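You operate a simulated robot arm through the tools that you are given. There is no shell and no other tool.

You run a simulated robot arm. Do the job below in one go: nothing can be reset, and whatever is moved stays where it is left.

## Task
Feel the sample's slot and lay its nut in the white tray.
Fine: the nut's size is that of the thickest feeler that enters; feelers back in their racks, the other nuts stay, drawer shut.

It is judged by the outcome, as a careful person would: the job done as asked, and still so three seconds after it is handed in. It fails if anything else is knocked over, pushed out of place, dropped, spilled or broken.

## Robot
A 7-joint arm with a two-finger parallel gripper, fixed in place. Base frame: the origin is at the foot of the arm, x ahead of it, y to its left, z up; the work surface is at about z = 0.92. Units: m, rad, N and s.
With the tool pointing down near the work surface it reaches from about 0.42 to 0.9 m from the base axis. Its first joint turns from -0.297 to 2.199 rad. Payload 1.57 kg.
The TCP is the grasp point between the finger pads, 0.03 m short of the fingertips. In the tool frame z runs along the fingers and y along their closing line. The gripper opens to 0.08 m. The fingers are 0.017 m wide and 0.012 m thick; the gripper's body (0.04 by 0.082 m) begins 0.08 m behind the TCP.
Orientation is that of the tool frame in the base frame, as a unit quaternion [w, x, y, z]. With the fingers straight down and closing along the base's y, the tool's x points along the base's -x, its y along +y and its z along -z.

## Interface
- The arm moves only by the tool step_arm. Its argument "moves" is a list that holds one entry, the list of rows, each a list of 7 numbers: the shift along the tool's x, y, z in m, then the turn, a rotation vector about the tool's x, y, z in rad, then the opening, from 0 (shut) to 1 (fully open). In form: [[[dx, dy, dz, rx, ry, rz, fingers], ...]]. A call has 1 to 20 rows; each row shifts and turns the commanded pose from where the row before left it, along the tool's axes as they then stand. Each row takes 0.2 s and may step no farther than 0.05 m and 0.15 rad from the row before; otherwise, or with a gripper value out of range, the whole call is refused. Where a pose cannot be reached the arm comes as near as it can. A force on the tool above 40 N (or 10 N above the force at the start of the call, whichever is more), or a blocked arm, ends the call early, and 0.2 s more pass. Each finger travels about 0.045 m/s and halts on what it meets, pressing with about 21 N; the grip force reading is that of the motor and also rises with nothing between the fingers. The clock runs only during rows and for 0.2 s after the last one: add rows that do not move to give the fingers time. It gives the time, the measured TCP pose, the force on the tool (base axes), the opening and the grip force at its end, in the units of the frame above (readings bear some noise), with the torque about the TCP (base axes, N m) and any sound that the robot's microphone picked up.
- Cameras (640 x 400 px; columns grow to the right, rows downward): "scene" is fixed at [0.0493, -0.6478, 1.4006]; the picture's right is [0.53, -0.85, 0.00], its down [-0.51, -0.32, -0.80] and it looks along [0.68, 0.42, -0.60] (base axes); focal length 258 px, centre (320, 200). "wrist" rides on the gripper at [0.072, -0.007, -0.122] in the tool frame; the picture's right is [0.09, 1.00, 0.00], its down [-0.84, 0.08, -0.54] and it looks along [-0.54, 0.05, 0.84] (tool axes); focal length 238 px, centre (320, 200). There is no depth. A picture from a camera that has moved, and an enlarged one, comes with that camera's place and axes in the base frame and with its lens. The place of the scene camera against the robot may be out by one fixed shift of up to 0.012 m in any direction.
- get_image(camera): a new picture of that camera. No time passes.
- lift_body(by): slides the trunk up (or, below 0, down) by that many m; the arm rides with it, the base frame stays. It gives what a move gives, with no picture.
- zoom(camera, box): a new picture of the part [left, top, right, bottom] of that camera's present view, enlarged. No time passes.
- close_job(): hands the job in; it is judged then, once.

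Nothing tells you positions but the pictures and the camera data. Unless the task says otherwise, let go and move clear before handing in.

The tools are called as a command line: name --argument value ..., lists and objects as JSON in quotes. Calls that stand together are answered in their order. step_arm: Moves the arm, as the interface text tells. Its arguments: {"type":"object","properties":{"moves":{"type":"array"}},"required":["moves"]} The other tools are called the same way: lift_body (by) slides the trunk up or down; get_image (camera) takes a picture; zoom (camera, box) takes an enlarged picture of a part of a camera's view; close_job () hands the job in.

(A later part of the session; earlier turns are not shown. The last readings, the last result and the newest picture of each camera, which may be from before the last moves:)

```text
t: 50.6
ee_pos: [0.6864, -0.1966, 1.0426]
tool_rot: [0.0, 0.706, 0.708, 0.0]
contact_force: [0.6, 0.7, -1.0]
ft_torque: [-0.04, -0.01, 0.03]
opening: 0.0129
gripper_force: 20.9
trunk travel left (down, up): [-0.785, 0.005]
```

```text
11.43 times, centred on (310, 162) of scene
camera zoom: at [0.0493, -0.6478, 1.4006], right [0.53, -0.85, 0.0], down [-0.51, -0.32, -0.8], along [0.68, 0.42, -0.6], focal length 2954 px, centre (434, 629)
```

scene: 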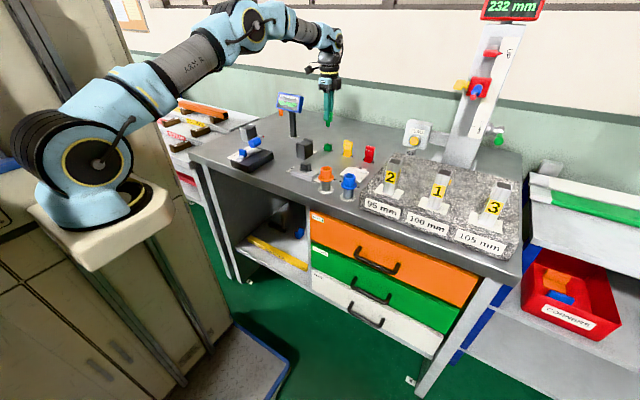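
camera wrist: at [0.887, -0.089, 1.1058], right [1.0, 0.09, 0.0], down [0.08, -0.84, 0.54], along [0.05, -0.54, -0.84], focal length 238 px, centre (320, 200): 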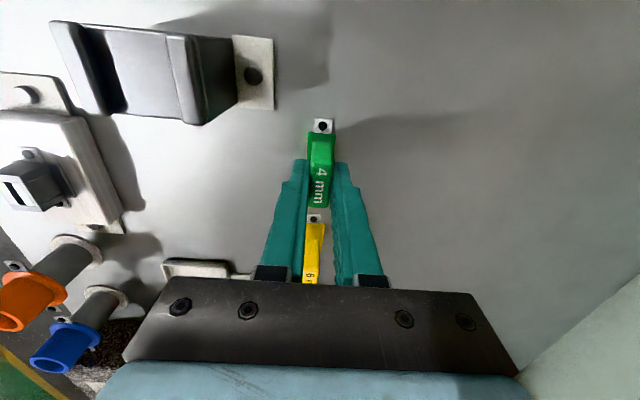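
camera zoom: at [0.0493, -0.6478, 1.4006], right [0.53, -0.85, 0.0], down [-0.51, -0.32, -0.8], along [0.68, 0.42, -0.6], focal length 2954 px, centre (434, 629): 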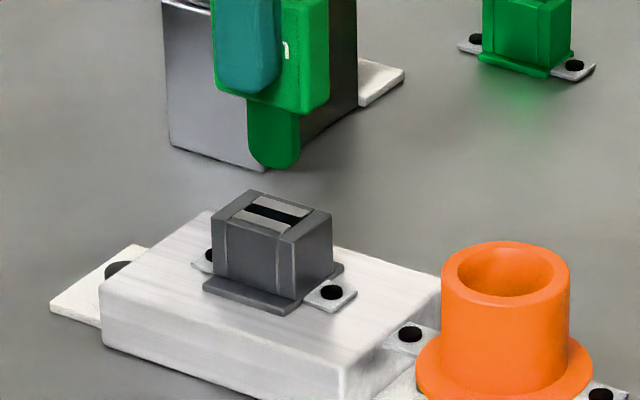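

I'll correct −1.5 mm in x and +1 mm in y, lower to just above the mouth, and check again.

step_arm --moves '[[[0.001, -0.0015, 0, 0, 0, 0, 0], [0, 0, 0.007, 0, 0, 0, 0], [0, 0, 0.007, 0, 0, 0, 0], [0, 0, 0, 0, 0, 0, 0], [0, 0, 0, 0, 0, 0, 0]]]'

zoom --camera "wrist" --box '[285, 95, 355, 165]'

zoom --camera "scene" --box '[295, 145, 325, 180]'

```text
t: 51.8
ee_pos: [0.6846, -0.1955, 1.0262]
tool_rot: [-0.001, 0.707, 0.707, -0.001]
contact_force: [0.5, -0.3, 0.3]
ft_torque: [-0.05, 0.0, 0.0]
opening: 0.0128
gripper_force: 20.6
trunk travel left (down, up): [-0.785, 0.005]
```

```text
5.71 times, centred on (320, 130) of wrist
camera zoom: at [0.677, -0.1234, 1.1478], right [1.0, 0.09, 0.0], down [0.08, -0.84, 0.54], along [0.05, -0.54, -0.84], focal length 1362 px, centre (320, 600)
```

zoom: 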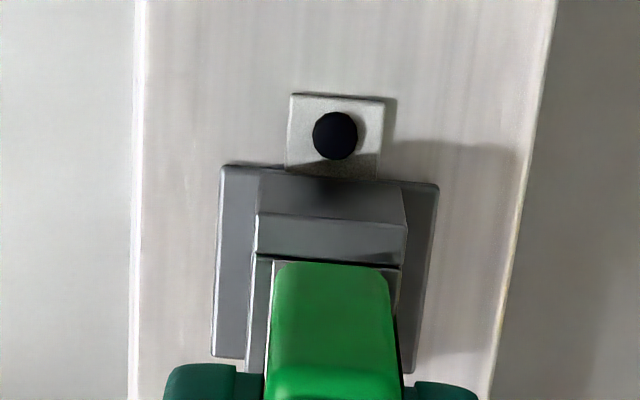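

```text
11.43 times, centred on (310, 162) of scene
camera zoom: at [0.0493, -0.6478, 1.4006], right [0.53, -0.85, 0.0], down [-0.51, -0.32, -0.8], along [0.68, 0.42, -0.6], focal length 2954 px, centre (434, 629)
```

zoom: 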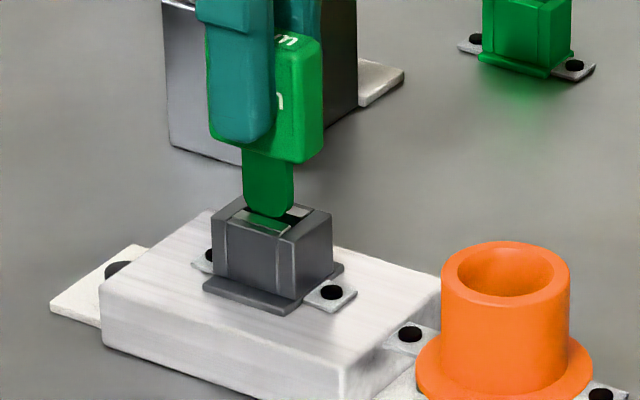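

TCP is at (0.684, -0.1954, 1.026), in line with the slot. I'll feel down in 2 mm steps.

step_arm --moves '[[[0, 0, 0.002, 0, 0, 0, 0], [0, 0, 0.002, 0, 0, 0, 0], [0, 0, 0, 0, 0, 0, 0]]]'

step_arm --moves '[[[0, 0, 0.002, 0, 0, 0, 0], [0, 0, 0, 0, 0, 0, 0]]]'

```text
t: 52.6
ee_pos: [0.6859, -0.1954, 1.0223]
tool_rot: [-0.001, 0.706, 0.708, -0.001]
contact_force: [-0.1, 0.8, 1.1]
ft_torque: [0.01, 0.03, 0.0]
opening: 0.0131
gripper_force: 21.2
trunk travel left (down, up): [-0.785, 0.005]
```

```text
t: 53.2
ee_pos: [0.6848, -0.196, 1.0204]
tool_rot: [-0.001, 0.707, 0.708, -0.001]
contact_force: [0.2, -0.4, -0.3]
ft_torque: [0.0, 0.0, 0.04]
opening: 0.013
gripper_force: 20.3
trunk travel left (down, up): [-0.785, 0.005]
```

It is already deeper than where 6 mm stopped, and there is no force. Continuing down.

step_arm --moves '[[[0, 0, 0.002, 0, 0, 0, 0], [0, 0, 0.002, 0, 0, 0, 0], [0, 0, 0, 0, 0, 0, 0]]]'

step_arm --moves '[[[0, 0, 0.002, 0, 0, 0, 0], [0, 0, 0.002, 0, 0, 0, 0], [0, 0, 0, 0, 0, 0, 0]]]'

zoom --camera "scene" --box '[295, 145, 325, 180]'

```text
t: 54.0
ee_pos: [0.6852, -0.1954, 1.0174]
tool_rot: [0.0, 0.706, 0.708, -0.001]
contact_force: [0.1, 0.5, 0.3]
ft_torque: [-0.03, -0.01, 0.04]
opening: 0.0129
gripper_force: 21.1
trunk travel left (down, up): [-0.785, 0.005]
```

```text
t: 54.8
ee_pos: [0.6844, -0.1937, 1.0131]
tool_rot: [-0.002, 0.706, 0.708, -0.001]
contact_force: [-0.3, 0.8, -1.1]
ft_torque: [-0.04, 0.02, 0.02]
opening: 0.013
gripper_force: 21.2
trunk travel left (down, up): [-0.785, 0.005]
```

```text
11.43 times, centred on (310, 162) of scene
camera zoom: at [0.0493, -0.6478, 1.4006], right [0.53, -0.85, 0.0], down [-0.51, -0.32, -0.8], along [0.68, 0.42, -0.6], focal length 2954 px, centre (434, 629)
```

zoom: 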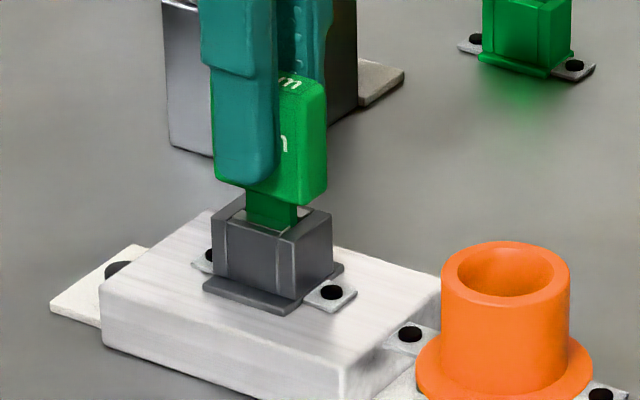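

The 4 mm feeler clearly enters. I'll go a few millimetres deeper to be certain, then withdraw.

step_arm --moves '[[[0, 0, 0.002, 0, 0, 0, 0], [0, 0, 0.002, 0, 0, 0, 0], [0, 0, 0.002, 0, 0, 0, 0], [0, 0, 0, 0, 0, 0, 0]]]'

zoom --camera "scene" --box '[295, 145, 325, 180]'

```text
t: 55.8
ee_pos: [0.6849, -0.1959, 1.0064]
tool_rot: [-0.001, 0.707, 0.707, 0.0]
contact_force: [-0.1, -0.7, -0.3]
ft_torque: [0.02, 0.0, -0.01]
opening: 0.013
gripper_force: 20.7
trunk travel left (down, up): [-0.785, 0.005]
```

```text
11.43 times, centred on (310, 162) of scene
camera zoom: at [0.0493, -0.6478, 1.4006], right [0.53, -0.85, 0.0], down [-0.51, -0.32, -0.8], along [0.68, 0.42, -0.6], focal length 2954 px, centre (434, 629)
```

zoom: 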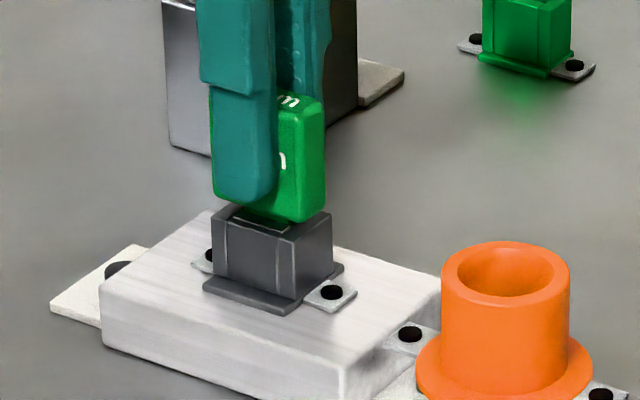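

The 4 mm feeler enters to full depth with no force and 6 mm does not, so the nut is the 4 mm one. I'll withdraw and take the green feeler back over its rack.

step_arm --moves '[[[0, 0, -0.01, 0, 0, 0, 0], [0, 0, -0.015, 0, 0, 0, 0], [0, 0, -0.02, 0, 0, 0, 0], [0, 0, -0.03, 0, 0, 0, 0], [0.0058, 0.0348, 0, 0, 0, 0, 0], [0.0058, 0.0348, 0, 0, 0, 0, 0], [0.0058, 0.0348, 0, 0, 0, 0, 0], [0.0058, 0.0348, 0, 0, 0, 0, 0], [0.0058, 0.0348, 0, 0, 0, 0, 0], [0.0055, 0.0348, 0, 0, 0, 0, 0], [0, 0, 0, 0, 0, 0, 0], [0, 0, 0, 0, 0, 0, 0]]]'

get_image --camera "wrist"

zoom --camera "scene" --box '[270, 90, 390, 190]'

```text
t: 58.4
ee_pos: [0.8988, -0.1629, 1.0815]
tool_rot: [-0.001, 0.707, 0.708, 0.0]
contact_force: [0.6, -0.3, -0.8]
ft_torque: [0.02, 0.01, 0.0]
opening: 0.0129
gripper_force: 20.2
trunk travel left (down, up): [-0.785, 0.005]
```

```text
taken
camera wrist: at [0.8899, -0.0907, 1.2021], right [1.0, 0.09, 0.0], down [0.08, -0.84, 0.54], along [0.05, -0.54, -0.84], focal length 238 px, centre (320, 200)
```

wrist: 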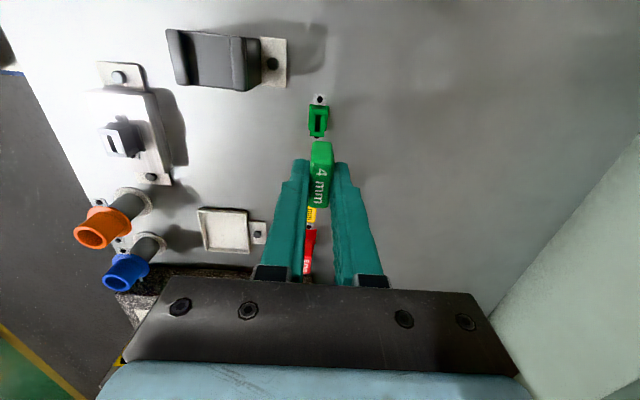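

```text
4.00 times, centred on (330, 140) of scene
camera zoom: at [0.0493, -0.6478, 1.4006], right [0.53, -0.85, 0.0], down [-0.51, -0.32, -0.8], along [0.68, 0.42, -0.6], focal length 1034 px, centre (280, 440)
```

zoom: 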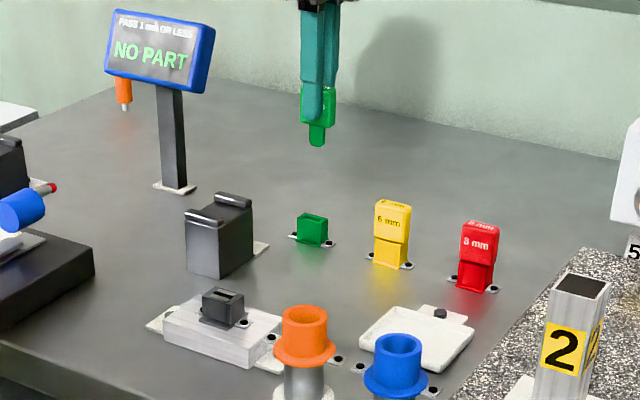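

I'm 3 mm off in x and 1.7 mm off in y above the green rack. I'll correct that and lower to just above the hole.

step_arm --moves '[[[0.0017, -0.0029, 0, 0, 0, 0, 0], [0, 0, 0.02, 0, 0, 0, 0], [0, 0, 0.02, 0, 0, 0, 0], [0, 0, 0.02, 0, 0, 0, 0], [0, 0, 0, 0, 0, 0, 0], [0, 0, 0, 0, 0, 0, 0]]]'

zoom --camera "wrist" --box '[285, 95, 355, 165]'

zoom --camera "scene" --box '[310, 110, 360, 165]'

```text
t: 59.8
ee_pos: [0.8913, -0.1575, 1.0193]
tool_rot: [-0.001, 0.707, 0.707, 0.0]
contact_force: [-0.2, -0.9, -1.6]
ft_torque: [-0.03, 0.0, 0.03]
opening: 0.013
gripper_force: 21.2
trunk travel left (down, up): [-0.785, 0.005]
```

```text
5.71 times, centred on (320, 130) of wrist
camera zoom: at [0.8828, -0.0871, 1.1414], right [1.0, 0.09, 0.0], down [0.08, -0.84, 0.54], along [0.05, -0.54, -0.84], focal length 1362 px, centre (320, 600)
```

zoom: 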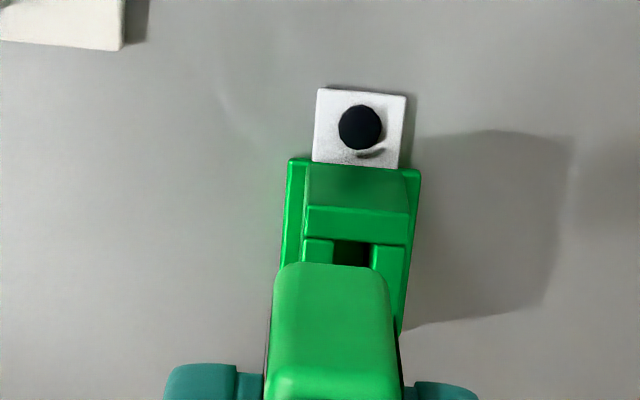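

```text
7.27 times, centred on (335, 138) of scene
camera zoom: at [0.0493, -0.6478, 1.4006], right [0.53, -0.85, 0.0], down [-0.51, -0.32, -0.8], along [0.68, 0.42, -0.6], focal length 1880 px, centre (211, 654)
```

zoom: 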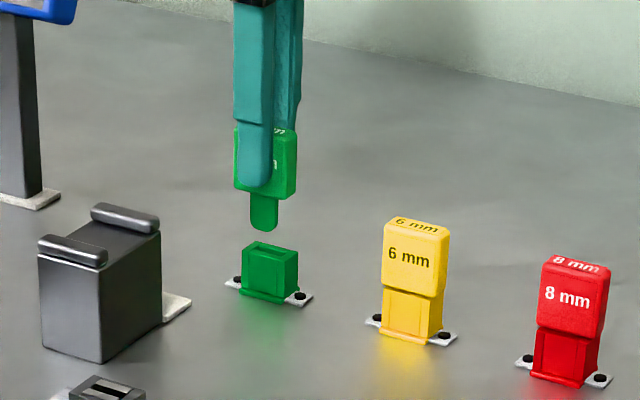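

step_arm --moves '[[[-0.0019, 0.0042, 0, 0, 0, 0, 0], [0, 0, 0, 0, 0, 0, 0], [0, 0, 0, 0, 0, 0, 0], [0, 0, 0, 0, 0, 0, 0]]]'

zoom --camera "wrist" --box '[285, 95, 355, 165]'

```text
t: 60.8
ee_pos: [0.8949, -0.1596, 1.021]
tool_rot: [-0.001, 0.706, 0.708, 0.0]
contact_force: [0.2, 0.1, -0.1]
ft_torque: [-0.02, 0.01, -0.01]
opening: 0.0131
gripper_force: 21.0
trunk travel left (down, up): [-0.785, 0.005]
```

```text
5.71 times, centred on (320, 130) of wrist
camera zoom: at [0.8873, -0.0878, 1.1415], right [1.0, 0.09, 0.0], down [0.08, -0.84, 0.54], along [0.05, -0.54, -0.84], focal length 1362 px, centre (320, 600)
```

zoom: 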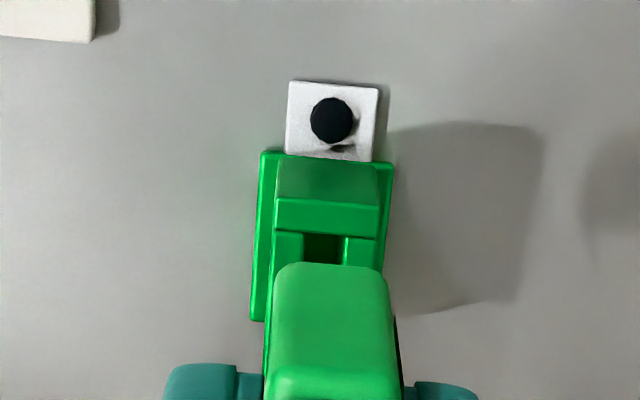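

step_arm --moves '[[[-0.0011, -0.0003, 0, 0, 0, 0, 0], [0, 0, 0.005, 0, 0, 0, 0], [0, 0, 0.005, 0, 0, 0, 0], [0, 0, 0, 0, 0, 0, 0], [0, 0, 0, 0, 0, 0, 0]]]'

zoom --camera "wrist" --box '[285, 95, 355, 165]'

zoom --camera "scene" --box '[310, 110, 360, 165]'

```text
t: 62.0
ee_pos: [0.8956, -0.1627, 1.0103]
tool_rot: [-0.001, 0.707, 0.707, -0.001]
contact_force: [-0.1, -0.7, -0.4]
ft_torque: [-0.01, 0.02, 0.01]
opening: 0.0131
gripper_force: 20.9
trunk travel left (down, up): [-0.785, 0.005]
```

```text
5.71 times, centred on (320, 130) of wrist
camera zoom: at [0.8868, -0.091, 1.1318], right [1.0, 0.09, 0.0], down [0.08, -0.84, 0.54], along [0.05, -0.54, -0.84], focal length 1362 px, centre (320, 600)
```

zoom: 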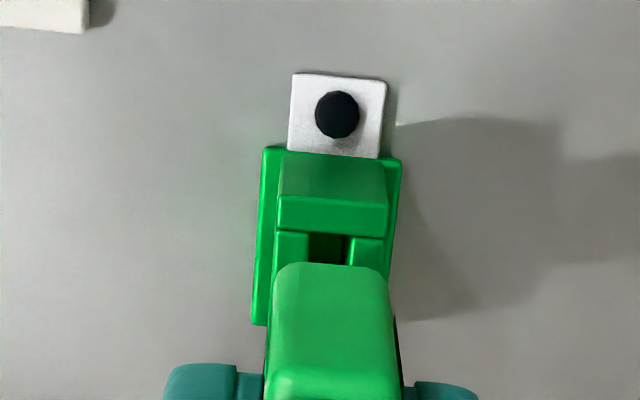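

```text
7.27 times, centred on (335, 138) of scene
camera zoom: at [0.0493, -0.6478, 1.4006], right [0.53, -0.85, 0.0], down [-0.51, -0.32, -0.8], along [0.68, 0.42, -0.6], focal length 1880 px, centre (211, 654)
```

zoom: 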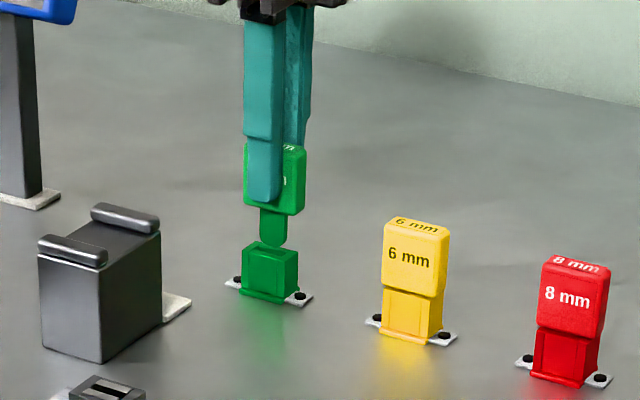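

step_arm --moves '[[[0.0017, 0, 0, 0, 0, 0, 0], [0, 0, 0, 0, 0, 0, 0], [0, 0, 0, 0, 0, 0, 0]]]'

zoom --camera "wrist" --box '[285, 95, 355, 165]'

```text
t: 62.8
ee_pos: [0.8963, -0.1607, 1.011]
tool_rot: [-0.001, 0.706, 0.708, 0.0]
contact_force: [0.4, 0.4, -0.8]
ft_torque: [0.01, -0.01, 0.0]
opening: 0.013
gripper_force: 21.1
trunk travel left (down, up): [-0.785, 0.005]
```

```text
5.71 times, centred on (320, 130) of wrist
camera zoom: at [0.8876, -0.0892, 1.1324], right [1.0, 0.09, 0.0], down [0.08, -0.84, 0.54], along [0.05, -0.54, -0.84], focal length 1362 px, centre (320, 600)
```

zoom: 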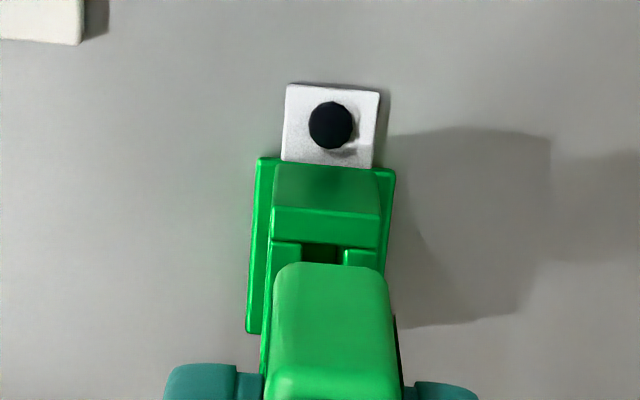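

step_arm --moves '[[[0, -0.0006, 0, 0, 0, 0, 0], [0, 0, 0.002, 0, 0, 0, 0], [0, 0, 0.002, 0, 0, 0, 0], [0, 0, 0, 0, 0, 0, 0]]]'

zoom --camera "wrist" --box '[285, 95, 355, 165]'

```text
t: 63.8
ee_pos: [0.8943, -0.1592, 1.0078]
tool_rot: [-0.001, 0.706, 0.708, 0.0]
contact_force: [-0.3, 0.0, -1.3]
ft_torque: [0.01, -0.03, -0.02]
opening: 0.0129
gripper_force: 20.8
trunk travel left (down, up): [-0.785, 0.005]
```

```text
5.71 times, centred on (320, 130) of wrist
camera zoom: at [0.8869, -0.0882, 1.1292], right [1.0, 0.09, 0.0], down [0.08, -0.84, 0.54], along [0.05, -0.54, -0.84], focal length 1362 px, centre (320, 600)
```

zoom: 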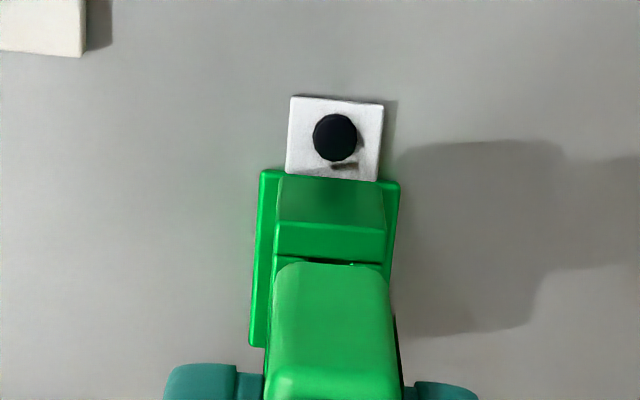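

step_arm --moves '[[[-0.0006, 0, 0.003, 0, 0, 0, 0], [0, 0, 0.003, 0, 0, 0, 0], [0, 0, 0, 0, 0, 0, 0]]]'

zoom --camera "scene" --box '[310, 110, 360, 165]'

```text
t: 64.6
ee_pos: [0.8951, -0.161, 1.0012]
tool_rot: [-0.001, 0.707, 0.707, 0.0]
contact_force: [-0.1, -0.5, -1.4]
ft_torque: [0.0, 0.01, -0.02]
opening: 0.0127
gripper_force: 21.4
trunk travel left (down, up): [-0.785, 0.005]
```

```text
7.27 times, centred on (335, 138) of scene
camera zoom: at [0.0493, -0.6478, 1.4006], right [0.53, -0.85, 0.0], down [-0.51, -0.32, -0.8], along [0.68, 0.42, -0.6], focal length 1880 px, centre (211, 654)
```

zoom: 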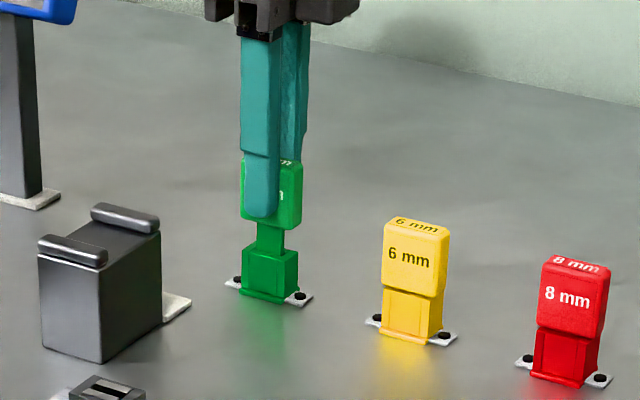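

The blade is entering the green rack with no force. Continuing to seat it.

step_arm --moves '[[[0, 0, 0.004, 0, 0, 0, 0], [0, 0, 0.004, 0, 0, 0, 0], [0, 0, 0, 0, 0, 0, 0]]]'

step_arm --moves '[[[0, 0, 0.004, 0, 0, 0, 0], [0, 0, 0.003, 0, 0, 0, 0], [0, 0, 0, 0, 0, 0, 0]]]'

step_arm --moves '[[[0, 0, 0.0015, 0, 0, 0, 0], [0, 0, 0, 0, 0, 0, 0]]]'

zoom --camera "scene" --box '[310, 110, 360, 165]'

```text
t: 65.4
ee_pos: [0.8935, -0.1605, 0.9939]
tool_rot: [-0.001, 0.707, 0.707, -0.001]
contact_force: [0.4, -0.6, -0.7]
ft_torque: [-0.02, 0.03, 0.02]
opening: 0.0131
gripper_force: 21.3
trunk travel left (down, up): [-0.785, 0.005]
```

```text
t: 66.2
ee_pos: [0.8958, -0.1612, 0.9867]
tool_rot: [-0.001, 0.706, 0.708, 0.0]
contact_force: [0.4, -0.3, -0.2]
ft_torque: [0.04, 0.01, -0.01]
opening: 0.0127
gripper_force: 20.6
trunk travel left (down, up): [-0.785, 0.005]
```

```text
t: 66.8
ee_pos: [0.895, -0.1607, 0.9856]
tool_rot: [-0.001, 0.706, 0.708, 0.0]
contact_force: [-0.1, -0.1, -0.5]
ft_torque: [-0.02, -0.02, -0.02]
opening: 0.0129
gripper_force: 20.9
trunk travel left (down, up): [-0.785, 0.005]
```

```text
7.27 times, centred on (335, 138) of scene
camera zoom: at [0.0493, -0.6478, 1.4006], right [0.53, -0.85, 0.0], down [-0.51, -0.32, -0.8], along [0.68, 0.42, -0.6], focal length 1880 px, centre (211, 654)
```

zoom: 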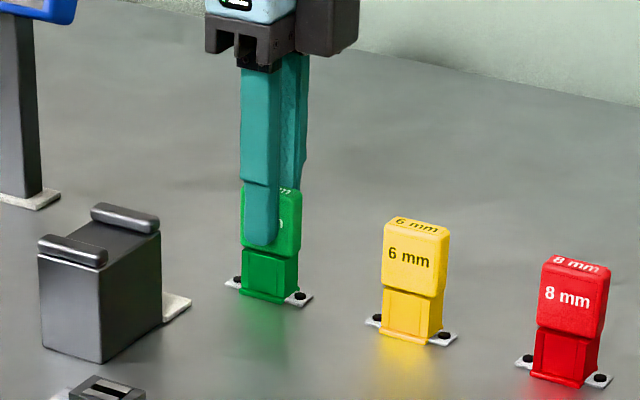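

step_arm --moves '[[[0, 0, 0.0015, 0, 0, 0, 0], [0, 0, 0, 0, 0, 0, 0]]]'

step_arm --moves '[[[0, 0, 0.001, 0, 0, 0, 0], [0, 0, 0, 0, 0, 0, 0]]]'

```text
t: 67.4
ee_pos: [0.8951, -0.1613, 0.9844]
tool_rot: [0.0, 0.706, 0.708, 0.0]
contact_force: [1.1, -0.7, 5.0]
ft_torque: [-0.01, -0.05, -0.03]
opening: 0.0129
gripper_force: 21.3
trunk travel left (down, up): [-0.785, 0.005]
```

```text
t: 68.0
ee_pos: [0.894, -0.1607, 0.9844]
tool_rot: [0.0, 0.706, 0.708, 0.001]
contact_force: [-1.6, -0.7, 10.8]
ft_torque: [-0.01, 0.03, -0.01]
opening: 0.0129
gripper_force: 21.1
trunk travel left (down, up): [-0.785, 0.005]
```

The green feeler is seated, with firm contact at its original depth. I'll ease the preload, release it and rise clear.

step_arm --moves '[[[0, 0, -0.001, 0, 0, 0, 0], [0, 0, 0, 0, 0, 0, 0.4], [0, 0, 0, 0, 0, 0, 1], [0, 0, 0, 0, 0, 0, 1], [0, 0, 0, 0, 0, 0, 1], [0, 0, 0, 0, 0, 0, 1], [0, 0, -0.02, 0, 0, 0, 1], [0, 0, -0.03, 0, 0, 0, 1], [0, 0, -0.04, 0, 0, 0, 1], [0, 0, 0, 0, 0, 0, 1]]]'

get_image --camera "wrist"

zoom --camera "scene" --box '[310, 105, 390, 170]'

```text
t: 70.2
ee_pos: [0.8943, -0.1627, 1.0753]
tool_rot: [0.0, 0.707, 0.707, -0.002]
contact_force: [-0.5, -0.9, 0.4]
ft_torque: [-0.01, 0.01, -0.03]
opening: 0.08
gripper_force: 0.1
trunk travel left (down, up): [-0.785, 0.005]
```

```text
taken
camera wrist: at [0.8864, -0.091, 1.1972], right [1.0, 0.09, 0.0], down [0.08, -0.84, 0.54], along [0.05, -0.54, -0.84], focal length 238 px, centre (320, 200)
```

wrist: 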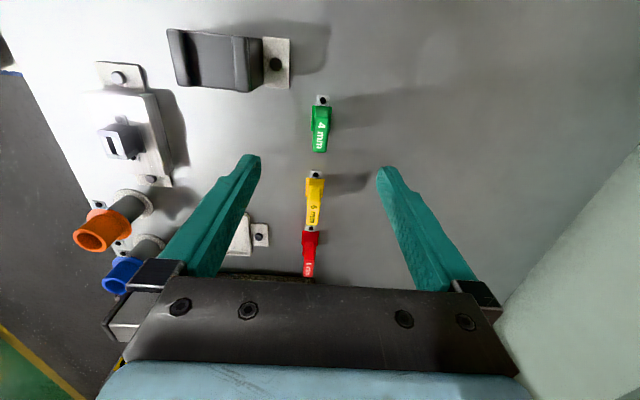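

```text
6.15 times, centred on (350, 138) of scene
camera zoom: at [0.0493, -0.6478, 1.4006], right [0.53, -0.85, 0.0], down [-0.51, -0.32, -0.8], along [0.68, 0.42, -0.6], focal length 1591 px, centre (135, 585)
```

zoom: 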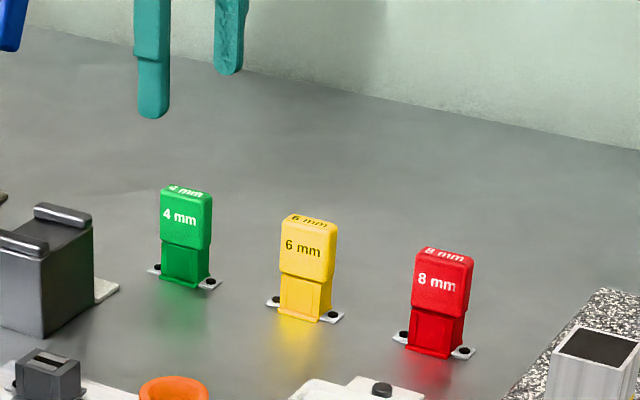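

All three feelers are back in their racks. Now for the nuts drawer: I'll come back over the bench to in front of its edge and look at the orange drawer's handle.

step_arm --moves '[[[0, -0.02, -0.02, 0, 0, 0, 1], [0, -0.04, -0.02, 0, 0, 0, 1], [0, -0.04, 0, 0, 0, 0, 1], [0, -0.04, 0, 0, 0, 0, 1], [0, -0.04, 0, 0, 0, 0, 1], [0, -0.04, 0, 0, 0, 0, 1], [0, -0.04, 0, 0, 0, 0, 1], [0, -0.04, 0, 0, 0, 0, 1], [0, -0.04, 0, 0, 0, 0, 1], [0, -0.04, 0, 0, 0, 0, 1], [0, -0.03, 0, 0, 0, 0, 1], [0, 0, 0, 0, 0, 0, 1], [0, 0, 0, 0, 0, 0, 1]]]'

get_image --camera "wrist"

get_image --camera "scene"

```text
t: 73.0
ee_pos: [0.4838, -0.1621, 1.1149]
tool_rot: [-0.001, 0.707, 0.708, -0.001]
contact_force: [0.4, 0.3, 0.0]
ft_torque: [-0.05, -0.02, -0.02]
opening: 0.0801
gripper_force: 0.0
trunk travel left (down, up): [-0.785, 0.005]
```

```text
taken
camera wrist: at [0.4761, -0.0909, 1.2356], right [1.0, 0.09, 0.0], down [0.08, -0.84, 0.54], along [0.05, -0.54, -0.84], focal length 238 px, centre (320, 200)
```

wrist: 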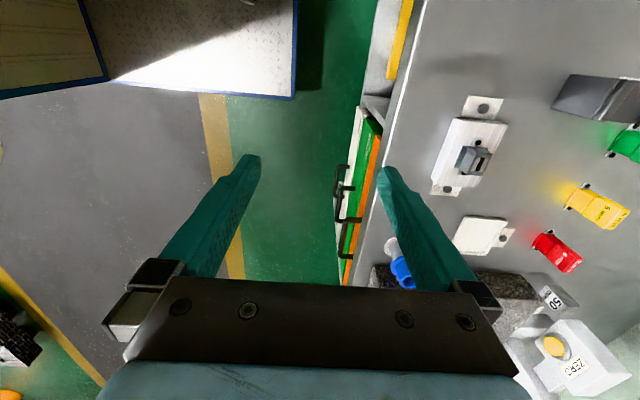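

```text
taken
```

scene: 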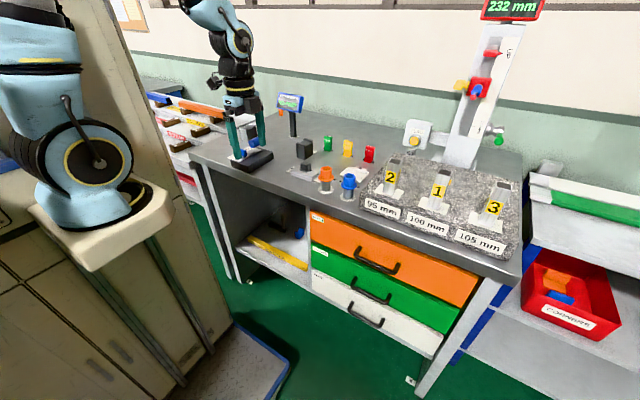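

The drawer fronts and handles are visible past the table edge. I'll move along −y for a closer view.

step_arm --moves '[[[-0.035, 0, 0, 0, 0, 0, 1], [-0.035, 0, 0, 0, 0, 0, 1], [-0.035, 0, 0, 0, 0, 0, 1], [-0.035, 0, 0, 0, 0, 0, 1], [-0.03, 0, 0, 0, 0, 0, 1], [0, 0, 0, 0, 0, 0, 1], [0, 0, 0, 0, 0, 0, 1]]]'

get_image --camera "wrist"

zoom --camera "wrist" --box '[280, 100, 440, 290]'

```text
t: 74.6
ee_pos: [0.4851, -0.3319, 1.1108]
tool_rot: [-0.001, 0.707, 0.708, -0.001]
contact_force: [1.2, -0.1, -0.1]
ft_torque: [0.0, 0.02, 0.01]
opening: 0.0802
gripper_force: 0.0
trunk travel left (down, up): [-0.785, 0.005]
```

```text
taken
camera wrist: at [0.4768, -0.2603, 1.233], right [1.0, 0.09, 0.0], down [0.08, -0.84, 0.54], along [0.05, -0.54, -0.84], focal length 238 px, centre (320, 200)
```

wrist: 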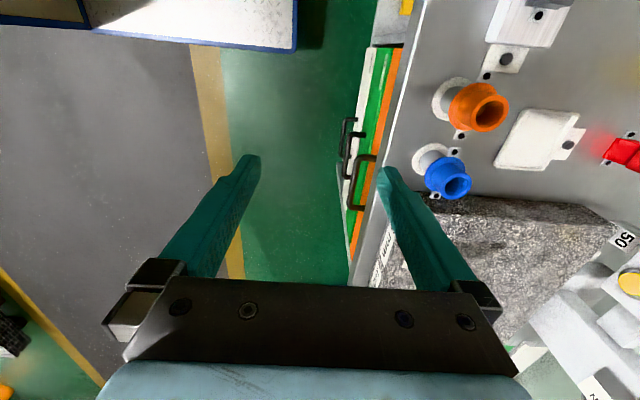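

```text
2.11 times, centred on (360, 195) of wrist
camera zoom: at [0.4768, -0.2603, 1.233], right [1.0, 0.09, 0.0], down [0.08, -0.84, 0.54], along [0.05, -0.54, -0.84], focal length 502 px, centre (236, 210)
```

zoom: 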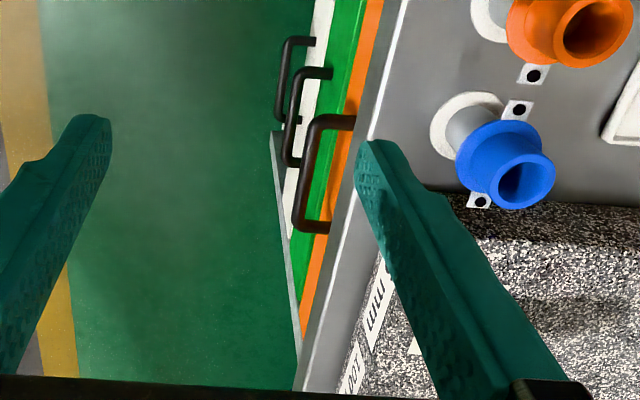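

The handle bar of the orange drawer works out at about x≈0.575, y from -0.45 to -0.58, z≈0.757. It sits only just proud of the table edge (x≈0.581), so a vertical grasp would foul the bench top. I'll tilt the tool forward instead, starting from a clear spot in front.

step_arm --moves '[[[-0.0336, -0.0128, 0.006, 0, 0, 0, 0.6], [-0.0336, -0.0128, 0.006, 0, 0, 0, 0.6], [-0.0336, -0.0128, 0.006, 0, 0, 0, 0.6], [-0.0336, -0.0128, 0.006, 0, 0, 0, 0.6], [-0.0336, -0.0128, 0.006, 0, 0, 0, 0.6], [0, 0, 0, 0, 0, 0, 0.6], [0, 0, 0, 0, 0, 0, 0.6]]]'

get_image --camera "wrist"

get_image --camera "scene"

```text
t: 76.2
ee_pos: [0.4234, -0.5001, 1.085]
tool_rot: [0.0, 0.707, 0.707, 0.0]
contact_force: [0.1, 0.1, -0.3]
ft_torque: [0.03, -0.02, 0.01]
opening: 0.0479
gripper_force: 0.1
trunk travel left (down, up): [-0.785, 0.005]
```

```text
taken
camera wrist: at [0.4156, -0.4276, 1.2057], right [1.0, 0.09, 0.0], down [0.08, -0.84, 0.54], along [0.05, -0.54, -0.84], focal length 238 px, centre (320, 200)
```

wrist: 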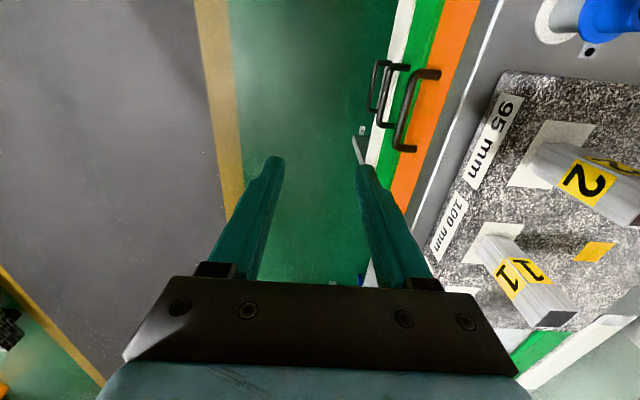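

```text
taken
```

scene: 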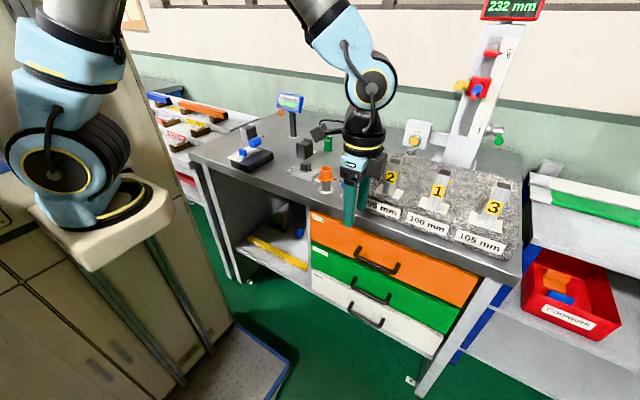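

zoom --camera "wrist" --box '[340, 40, 480, 190]'

```text
2.67 times, centred on (410, 115) of wrist
camera zoom: at [0.4156, -0.4276, 1.2057], right [1.0, 0.09, 0.0], down [0.08, -0.84, 0.54], along [0.05, -0.54, -0.84], focal length 636 px, centre (80, 427)
```

zoom: 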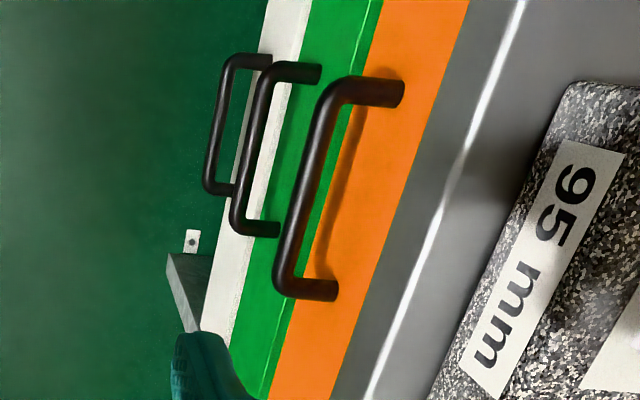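

The view gives the bar at about (0.575, -0.513, 0.763) and the drawer front at about x≈0.618. Now I'll tilt the tool forward about y, a first portion, and check.

step_arm --moves '[[[0, 0, 0, -0.13, 0, 0, 0.6], [0, 0, 0, -0.13, 0, 0, 0.6], [0, 0, 0, -0.13, 0, 0, 0.6], [0, 0, 0, -0.13, 0, 0, 0.6], [0, 0, 0, 0, 0, 0, 0.6]]]'

get_image --camera "scene"

```text
t: 77.4
ee_pos: [0.4204, -0.4987, 1.0857]
tool_rot: [0.182, 0.683, 0.683, 0.182]
contact_force: [0.5, -0.1, 0.1]
ft_torque: [0.0, 0.03, 0.01]
opening: 0.0479
gripper_force: 0.1
trunk travel left (down, up): [-0.785, 0.005]
```

```text
taken
```

scene: 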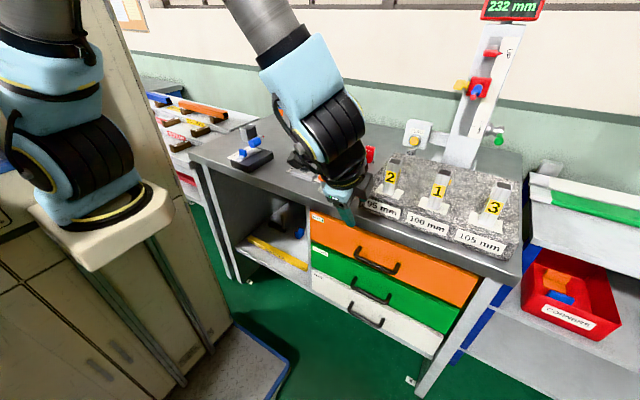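

step_arm --moves '[[[0, 0, 0, -0.13, 0, 0, 0.6], [0, 0, 0, -0.13, 0, 0, 0.6], [0, 0, 0, -0.13, 0, 0, 0.6], [0, 0, 0, -0.13, 0, 0, 0.6], [0, 0, 0, 0, 0, 0, 0.6]]]'

get_image --camera "scene"

get_image --camera "wrist"

```text
t: 78.6
ee_pos: [0.4211, -0.4992, 1.0832]
tool_rot: [0.351, 0.614, 0.613, 0.351]
contact_force: [-1.3, 0.5, -0.4]
ft_torque: [0.01, -0.01, -0.02]
opening: 0.0478
gripper_force: 0.0
trunk travel left (down, up): [-0.785, 0.005]
```

```text
taken
```

scene: 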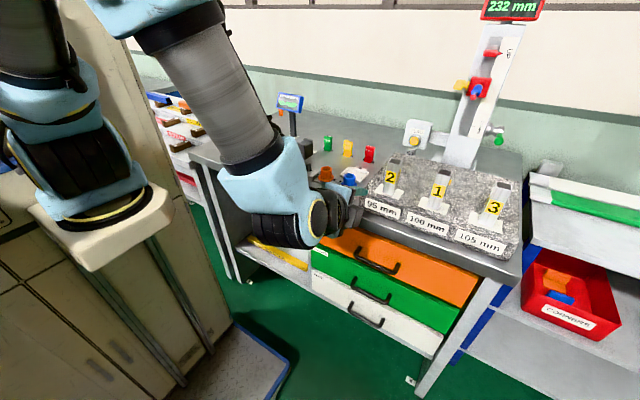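

```text
taken
camera wrist: at [0.3109, -0.4275, 1.1389], right [0.5, 0.09, 0.86], down [-0.43, -0.84, 0.34], along [0.75, -0.54, -0.38], focal length 238 px, centre (320, 200)
```

wrist: 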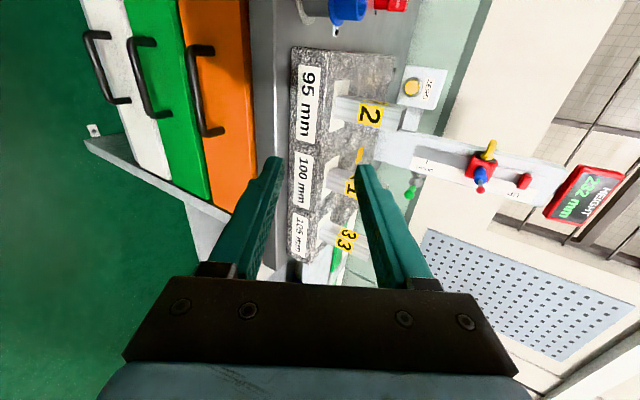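

The tool is now tilted 60° forward. I'll lower the trunk so the hand comes down toward handle height, well in front of the drawer.

lift_body --by -0.22

get_image --camera "scene"

get_image --camera "wrist"

```text
t: 80.9
ee_pos: [0.4206, -0.4992, 0.864]
tool_rot: [0.35, 0.614, 0.614, 0.351]
contact_force: [0.5, 0.4, -0.3]
ft_torque: [0.03, -0.02, 0.04]
opening: 0.048
gripper_force: 0.2
trunk travel left (down, up): [-0.565, 0.225]
```

```text
taken
```

scene: 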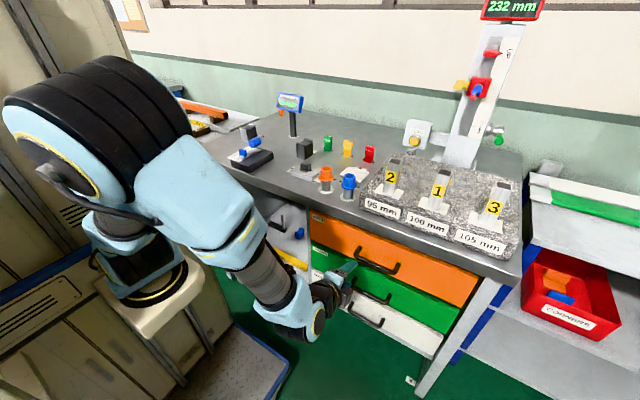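

```text
taken
camera wrist: at [0.3109, -0.4275, 0.919], right [0.5, 0.09, 0.86], down [-0.43, -0.84, 0.34], along [0.75, -0.54, -0.38], focal length 238 px, centre (320, 200)
```

wrist: 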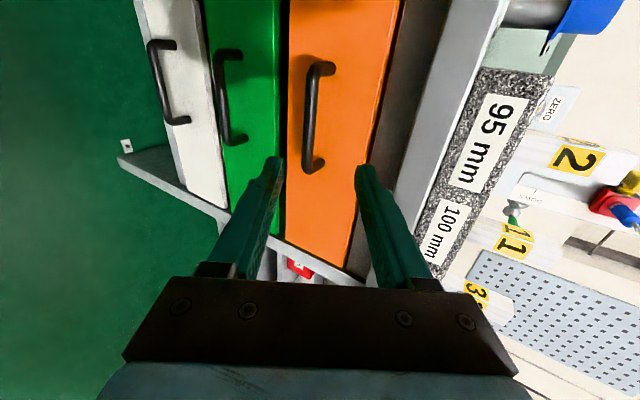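

The handle is in clear frontal view now. I'll zoom in on it for precise alignment.

zoom --camera "wrist" --box '[240, 40, 400, 200]'

```text
2.50 times, centred on (320, 120) of wrist
camera zoom: at [0.3109, -0.4275, 0.919], right [0.5, 0.09, 0.86], down [-0.43, -0.84, 0.34], along [0.75, -0.54, -0.38], focal length 596 px, centre (320, 400)
```

zoom: 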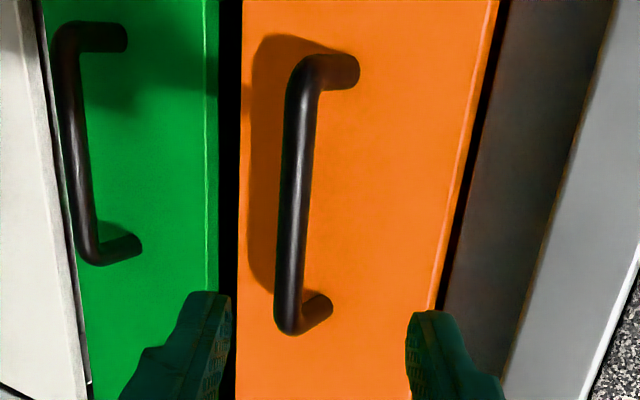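

The bar is confirmed at (0.575, -0.513, 0.759) with the front at x≈0.618. I'll move to a pre-grasp point 6 cm short of it along the tool axis.

step_arm --moves '[[[-0.0034, -0.0028, 0.0285, 0, 0, 0, 0.55], [-0.0034, -0.0028, 0.0285, 0, 0, 0, 0.55], [-0.0034, -0.0028, 0.0285, 0, 0, 0, 0.55], [-0.0033, -0.0029, 0.0283, 0, 0, 0, 0.55], [0, 0, 0, 0, 0, 0, 0.55], [0, 0, 0, 0, 0, 0, 0.55]]]'

get_image --camera "wrist"

get_image --camera "scene"

```text
t: 82.3
ee_pos: [0.5153, -0.5097, 0.7963]
tool_rot: [0.351, 0.613, 0.615, 0.351]
contact_force: [-0.3, 0.1, 0.9]
ft_torque: [-0.01, 0.01, 0.0]
opening: 0.0439
gripper_force: 0.1
trunk travel left (down, up): [-0.565, 0.225]
```

```text
taken
camera wrist: at [0.4058, -0.4385, 0.8518], right [0.5, 0.09, 0.86], down [-0.43, -0.84, 0.34], along [0.75, -0.54, -0.38], focal length 238 px, centre (320, 200)
```

wrist: 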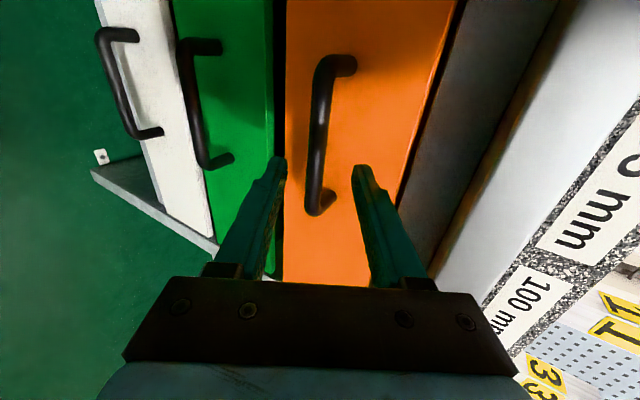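

```text
taken
```

scene: 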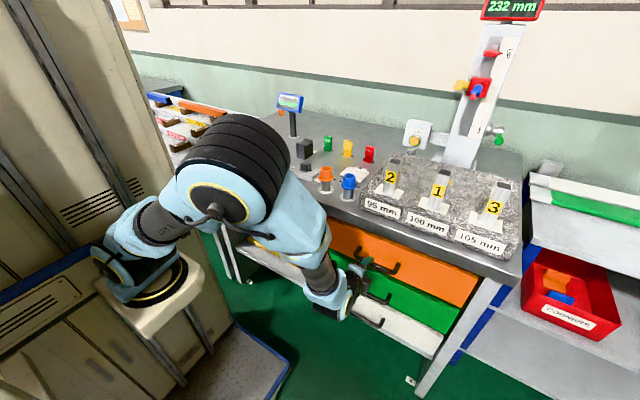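

zoom --camera "wrist" --box '[240, 40, 400, 240]'

zoom --camera "scene" --box '[180, 90, 420, 330]'

```text
2.00 times, centred on (320, 140) of wrist
camera zoom: at [0.4058, -0.4385, 0.8518], right [0.5, 0.09, 0.86], down [-0.43, -0.84, 0.34], along [0.75, -0.54, -0.38], focal length 477 px, centre (320, 320)
```

zoom: 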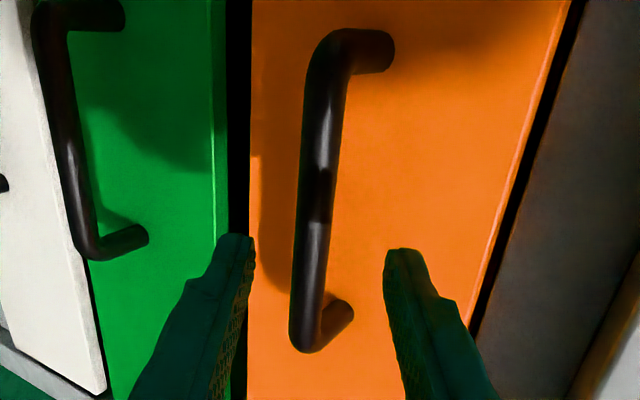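

```text
1.67 times, centred on (300, 210) of scene
camera zoom: at [0.0493, -0.6478, 1.4006], right [0.53, -0.85, 0.0], down [-0.51, -0.32, -0.8], along [0.68, 0.42, -0.6], focal length 431 px, centre (353, 183)
```

zoom: 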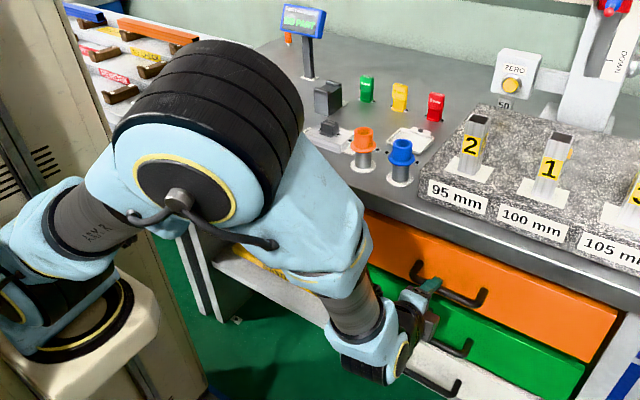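

The bar lies on the tool axis to within about 1.5 mm. I'll advance about 58 mm along the axis so the fingers straddle it.

step_arm --moves '[[[-0.0005, -0.0005, 0.015, 0, 0, 0, 0.55], [-0.0005, -0.0005, 0.015, 0, 0, 0, 0.55], [-0.0005, -0.0004, 0.015, 0, 0, 0, 0.55], [0, 0, 0.012, 0, 0, 0, 0.55], [0, 0, 0, 0, 0, 0, 0.55], [0, 0, 0, 0, 0, 0, 0.55]]]'

zoom --camera "wrist" --box '[220, 40, 420, 240]'

zoom --camera "scene" --box '[310, 210, 430, 330]'

```text
t: 83.7
ee_pos: [0.5623, -0.5143, 0.7651]
tool_rot: [0.351, 0.614, 0.614, 0.351]
contact_force: [0.2, -0.7, 0.4]
ft_torque: [-0.03, 0.02, 0.0]
opening: 0.044
gripper_force: 0.0
trunk travel left (down, up): [-0.565, 0.225]
```

```text
2.00 times, centred on (320, 140) of wrist
camera zoom: at [0.4529, -0.4428, 0.8212], right [0.5, 0.09, 0.86], down [-0.43, -0.84, 0.34], along [0.75, -0.54, -0.38], focal length 477 px, centre (320, 320)
```

zoom: 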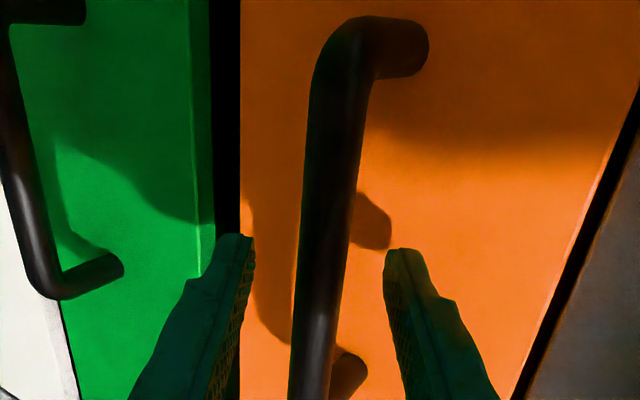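

```text
3.33 times, centred on (370, 270) of scene
camera zoom: at [0.0493, -0.6478, 1.4006], right [0.53, -0.85, 0.0], down [-0.51, -0.32, -0.8], along [0.68, 0.42, -0.6], focal length 862 px, centre (153, -33)
```

zoom: 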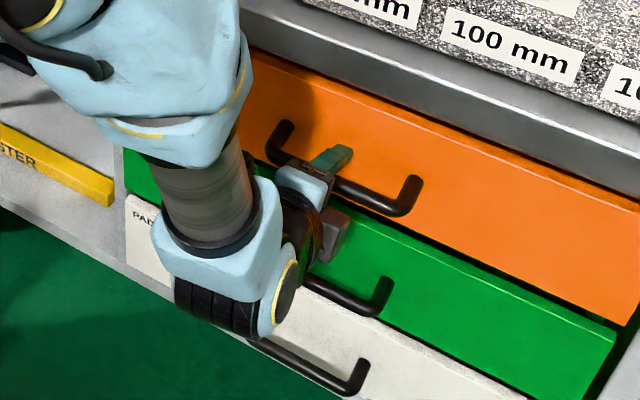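

The bar is centred between the fingers. Closing on it.

step_arm --moves '[[[0, 0, 0, 0, 0, 0, 0.3], [0, 0, 0, 0, 0, 0, 0], [0, 0, 0, 0, 0, 0, 0], [0, 0, 0, 0, 0, 0, 0], [0, 0, 0, 0, 0, 0, 0]]]'

zoom --camera "wrist" --box '[220, 40, 420, 240]'

```text
t: 84.9
ee_pos: [0.5643, -0.5154, 0.7658]
tool_rot: [0.351, 0.613, 0.614, 0.352]
contact_force: [0.9, 0.0, 5.4]
ft_torque: [-0.11, -0.07, 0.25]
opening: 0.0157
gripper_force: 31.3
trunk travel left (down, up): [-0.565, 0.225]
```

```text
2.00 times, centred on (320, 140) of wrist
camera zoom: at [0.4529, -0.4428, 0.8216], right [0.5, 0.09, 0.86], down [-0.43, -0.84, 0.34], along [0.75, -0.54, -0.38], focal length 477 px, centre (320, 320)
```

zoom: 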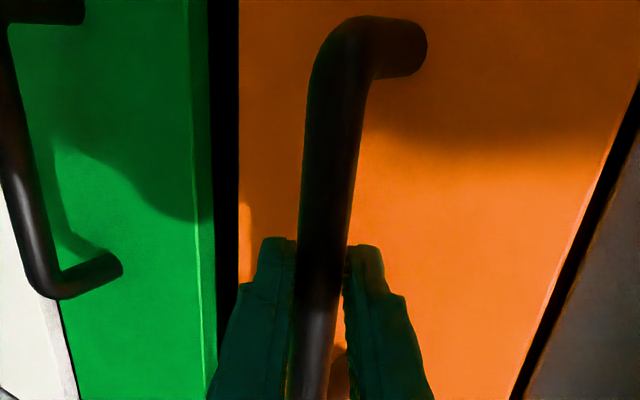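

The bar is gripped. I'll pull gently straight back along −x and watch the force.

step_arm --moves '[[[0, -0.00506, -0.008625, 0, 0, 0, 0], [0, -0.00506, -0.008625, 0, 0, 0, 0], [0, -0.00506, -0.008625, 0, 0, 0, 0], [0, 0, 0, 0, 0, 0, 0]]]'

zoom --camera "wrist" --box '[220, 0, 520, 240]'

```text
t: 85.9
ee_pos: [0.5317, -0.5149, 0.7656]
tool_rot: [0.351, 0.613, 0.614, 0.352]
contact_force: [0.0, 11.5, 7.2]
ft_torque: [0.04, -0.09, 0.33]
opening: 0.0157
gripper_force: 31.0
trunk travel left (down, up): [-0.565, 0.225]
```

```text
1.67 times, centred on (370, 120) of wrist
camera zoom: at [0.4223, -0.4432, 0.8217], right [0.5, 0.09, 0.86], down [-0.43, -0.84, 0.34], along [0.75, -0.54, -0.38], focal length 397 px, centre (237, 333)
```

zoom: 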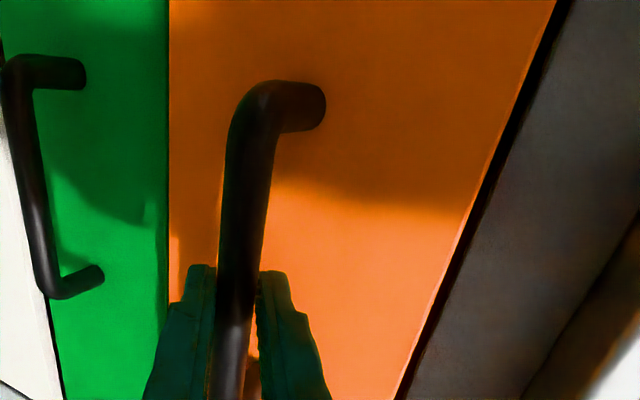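

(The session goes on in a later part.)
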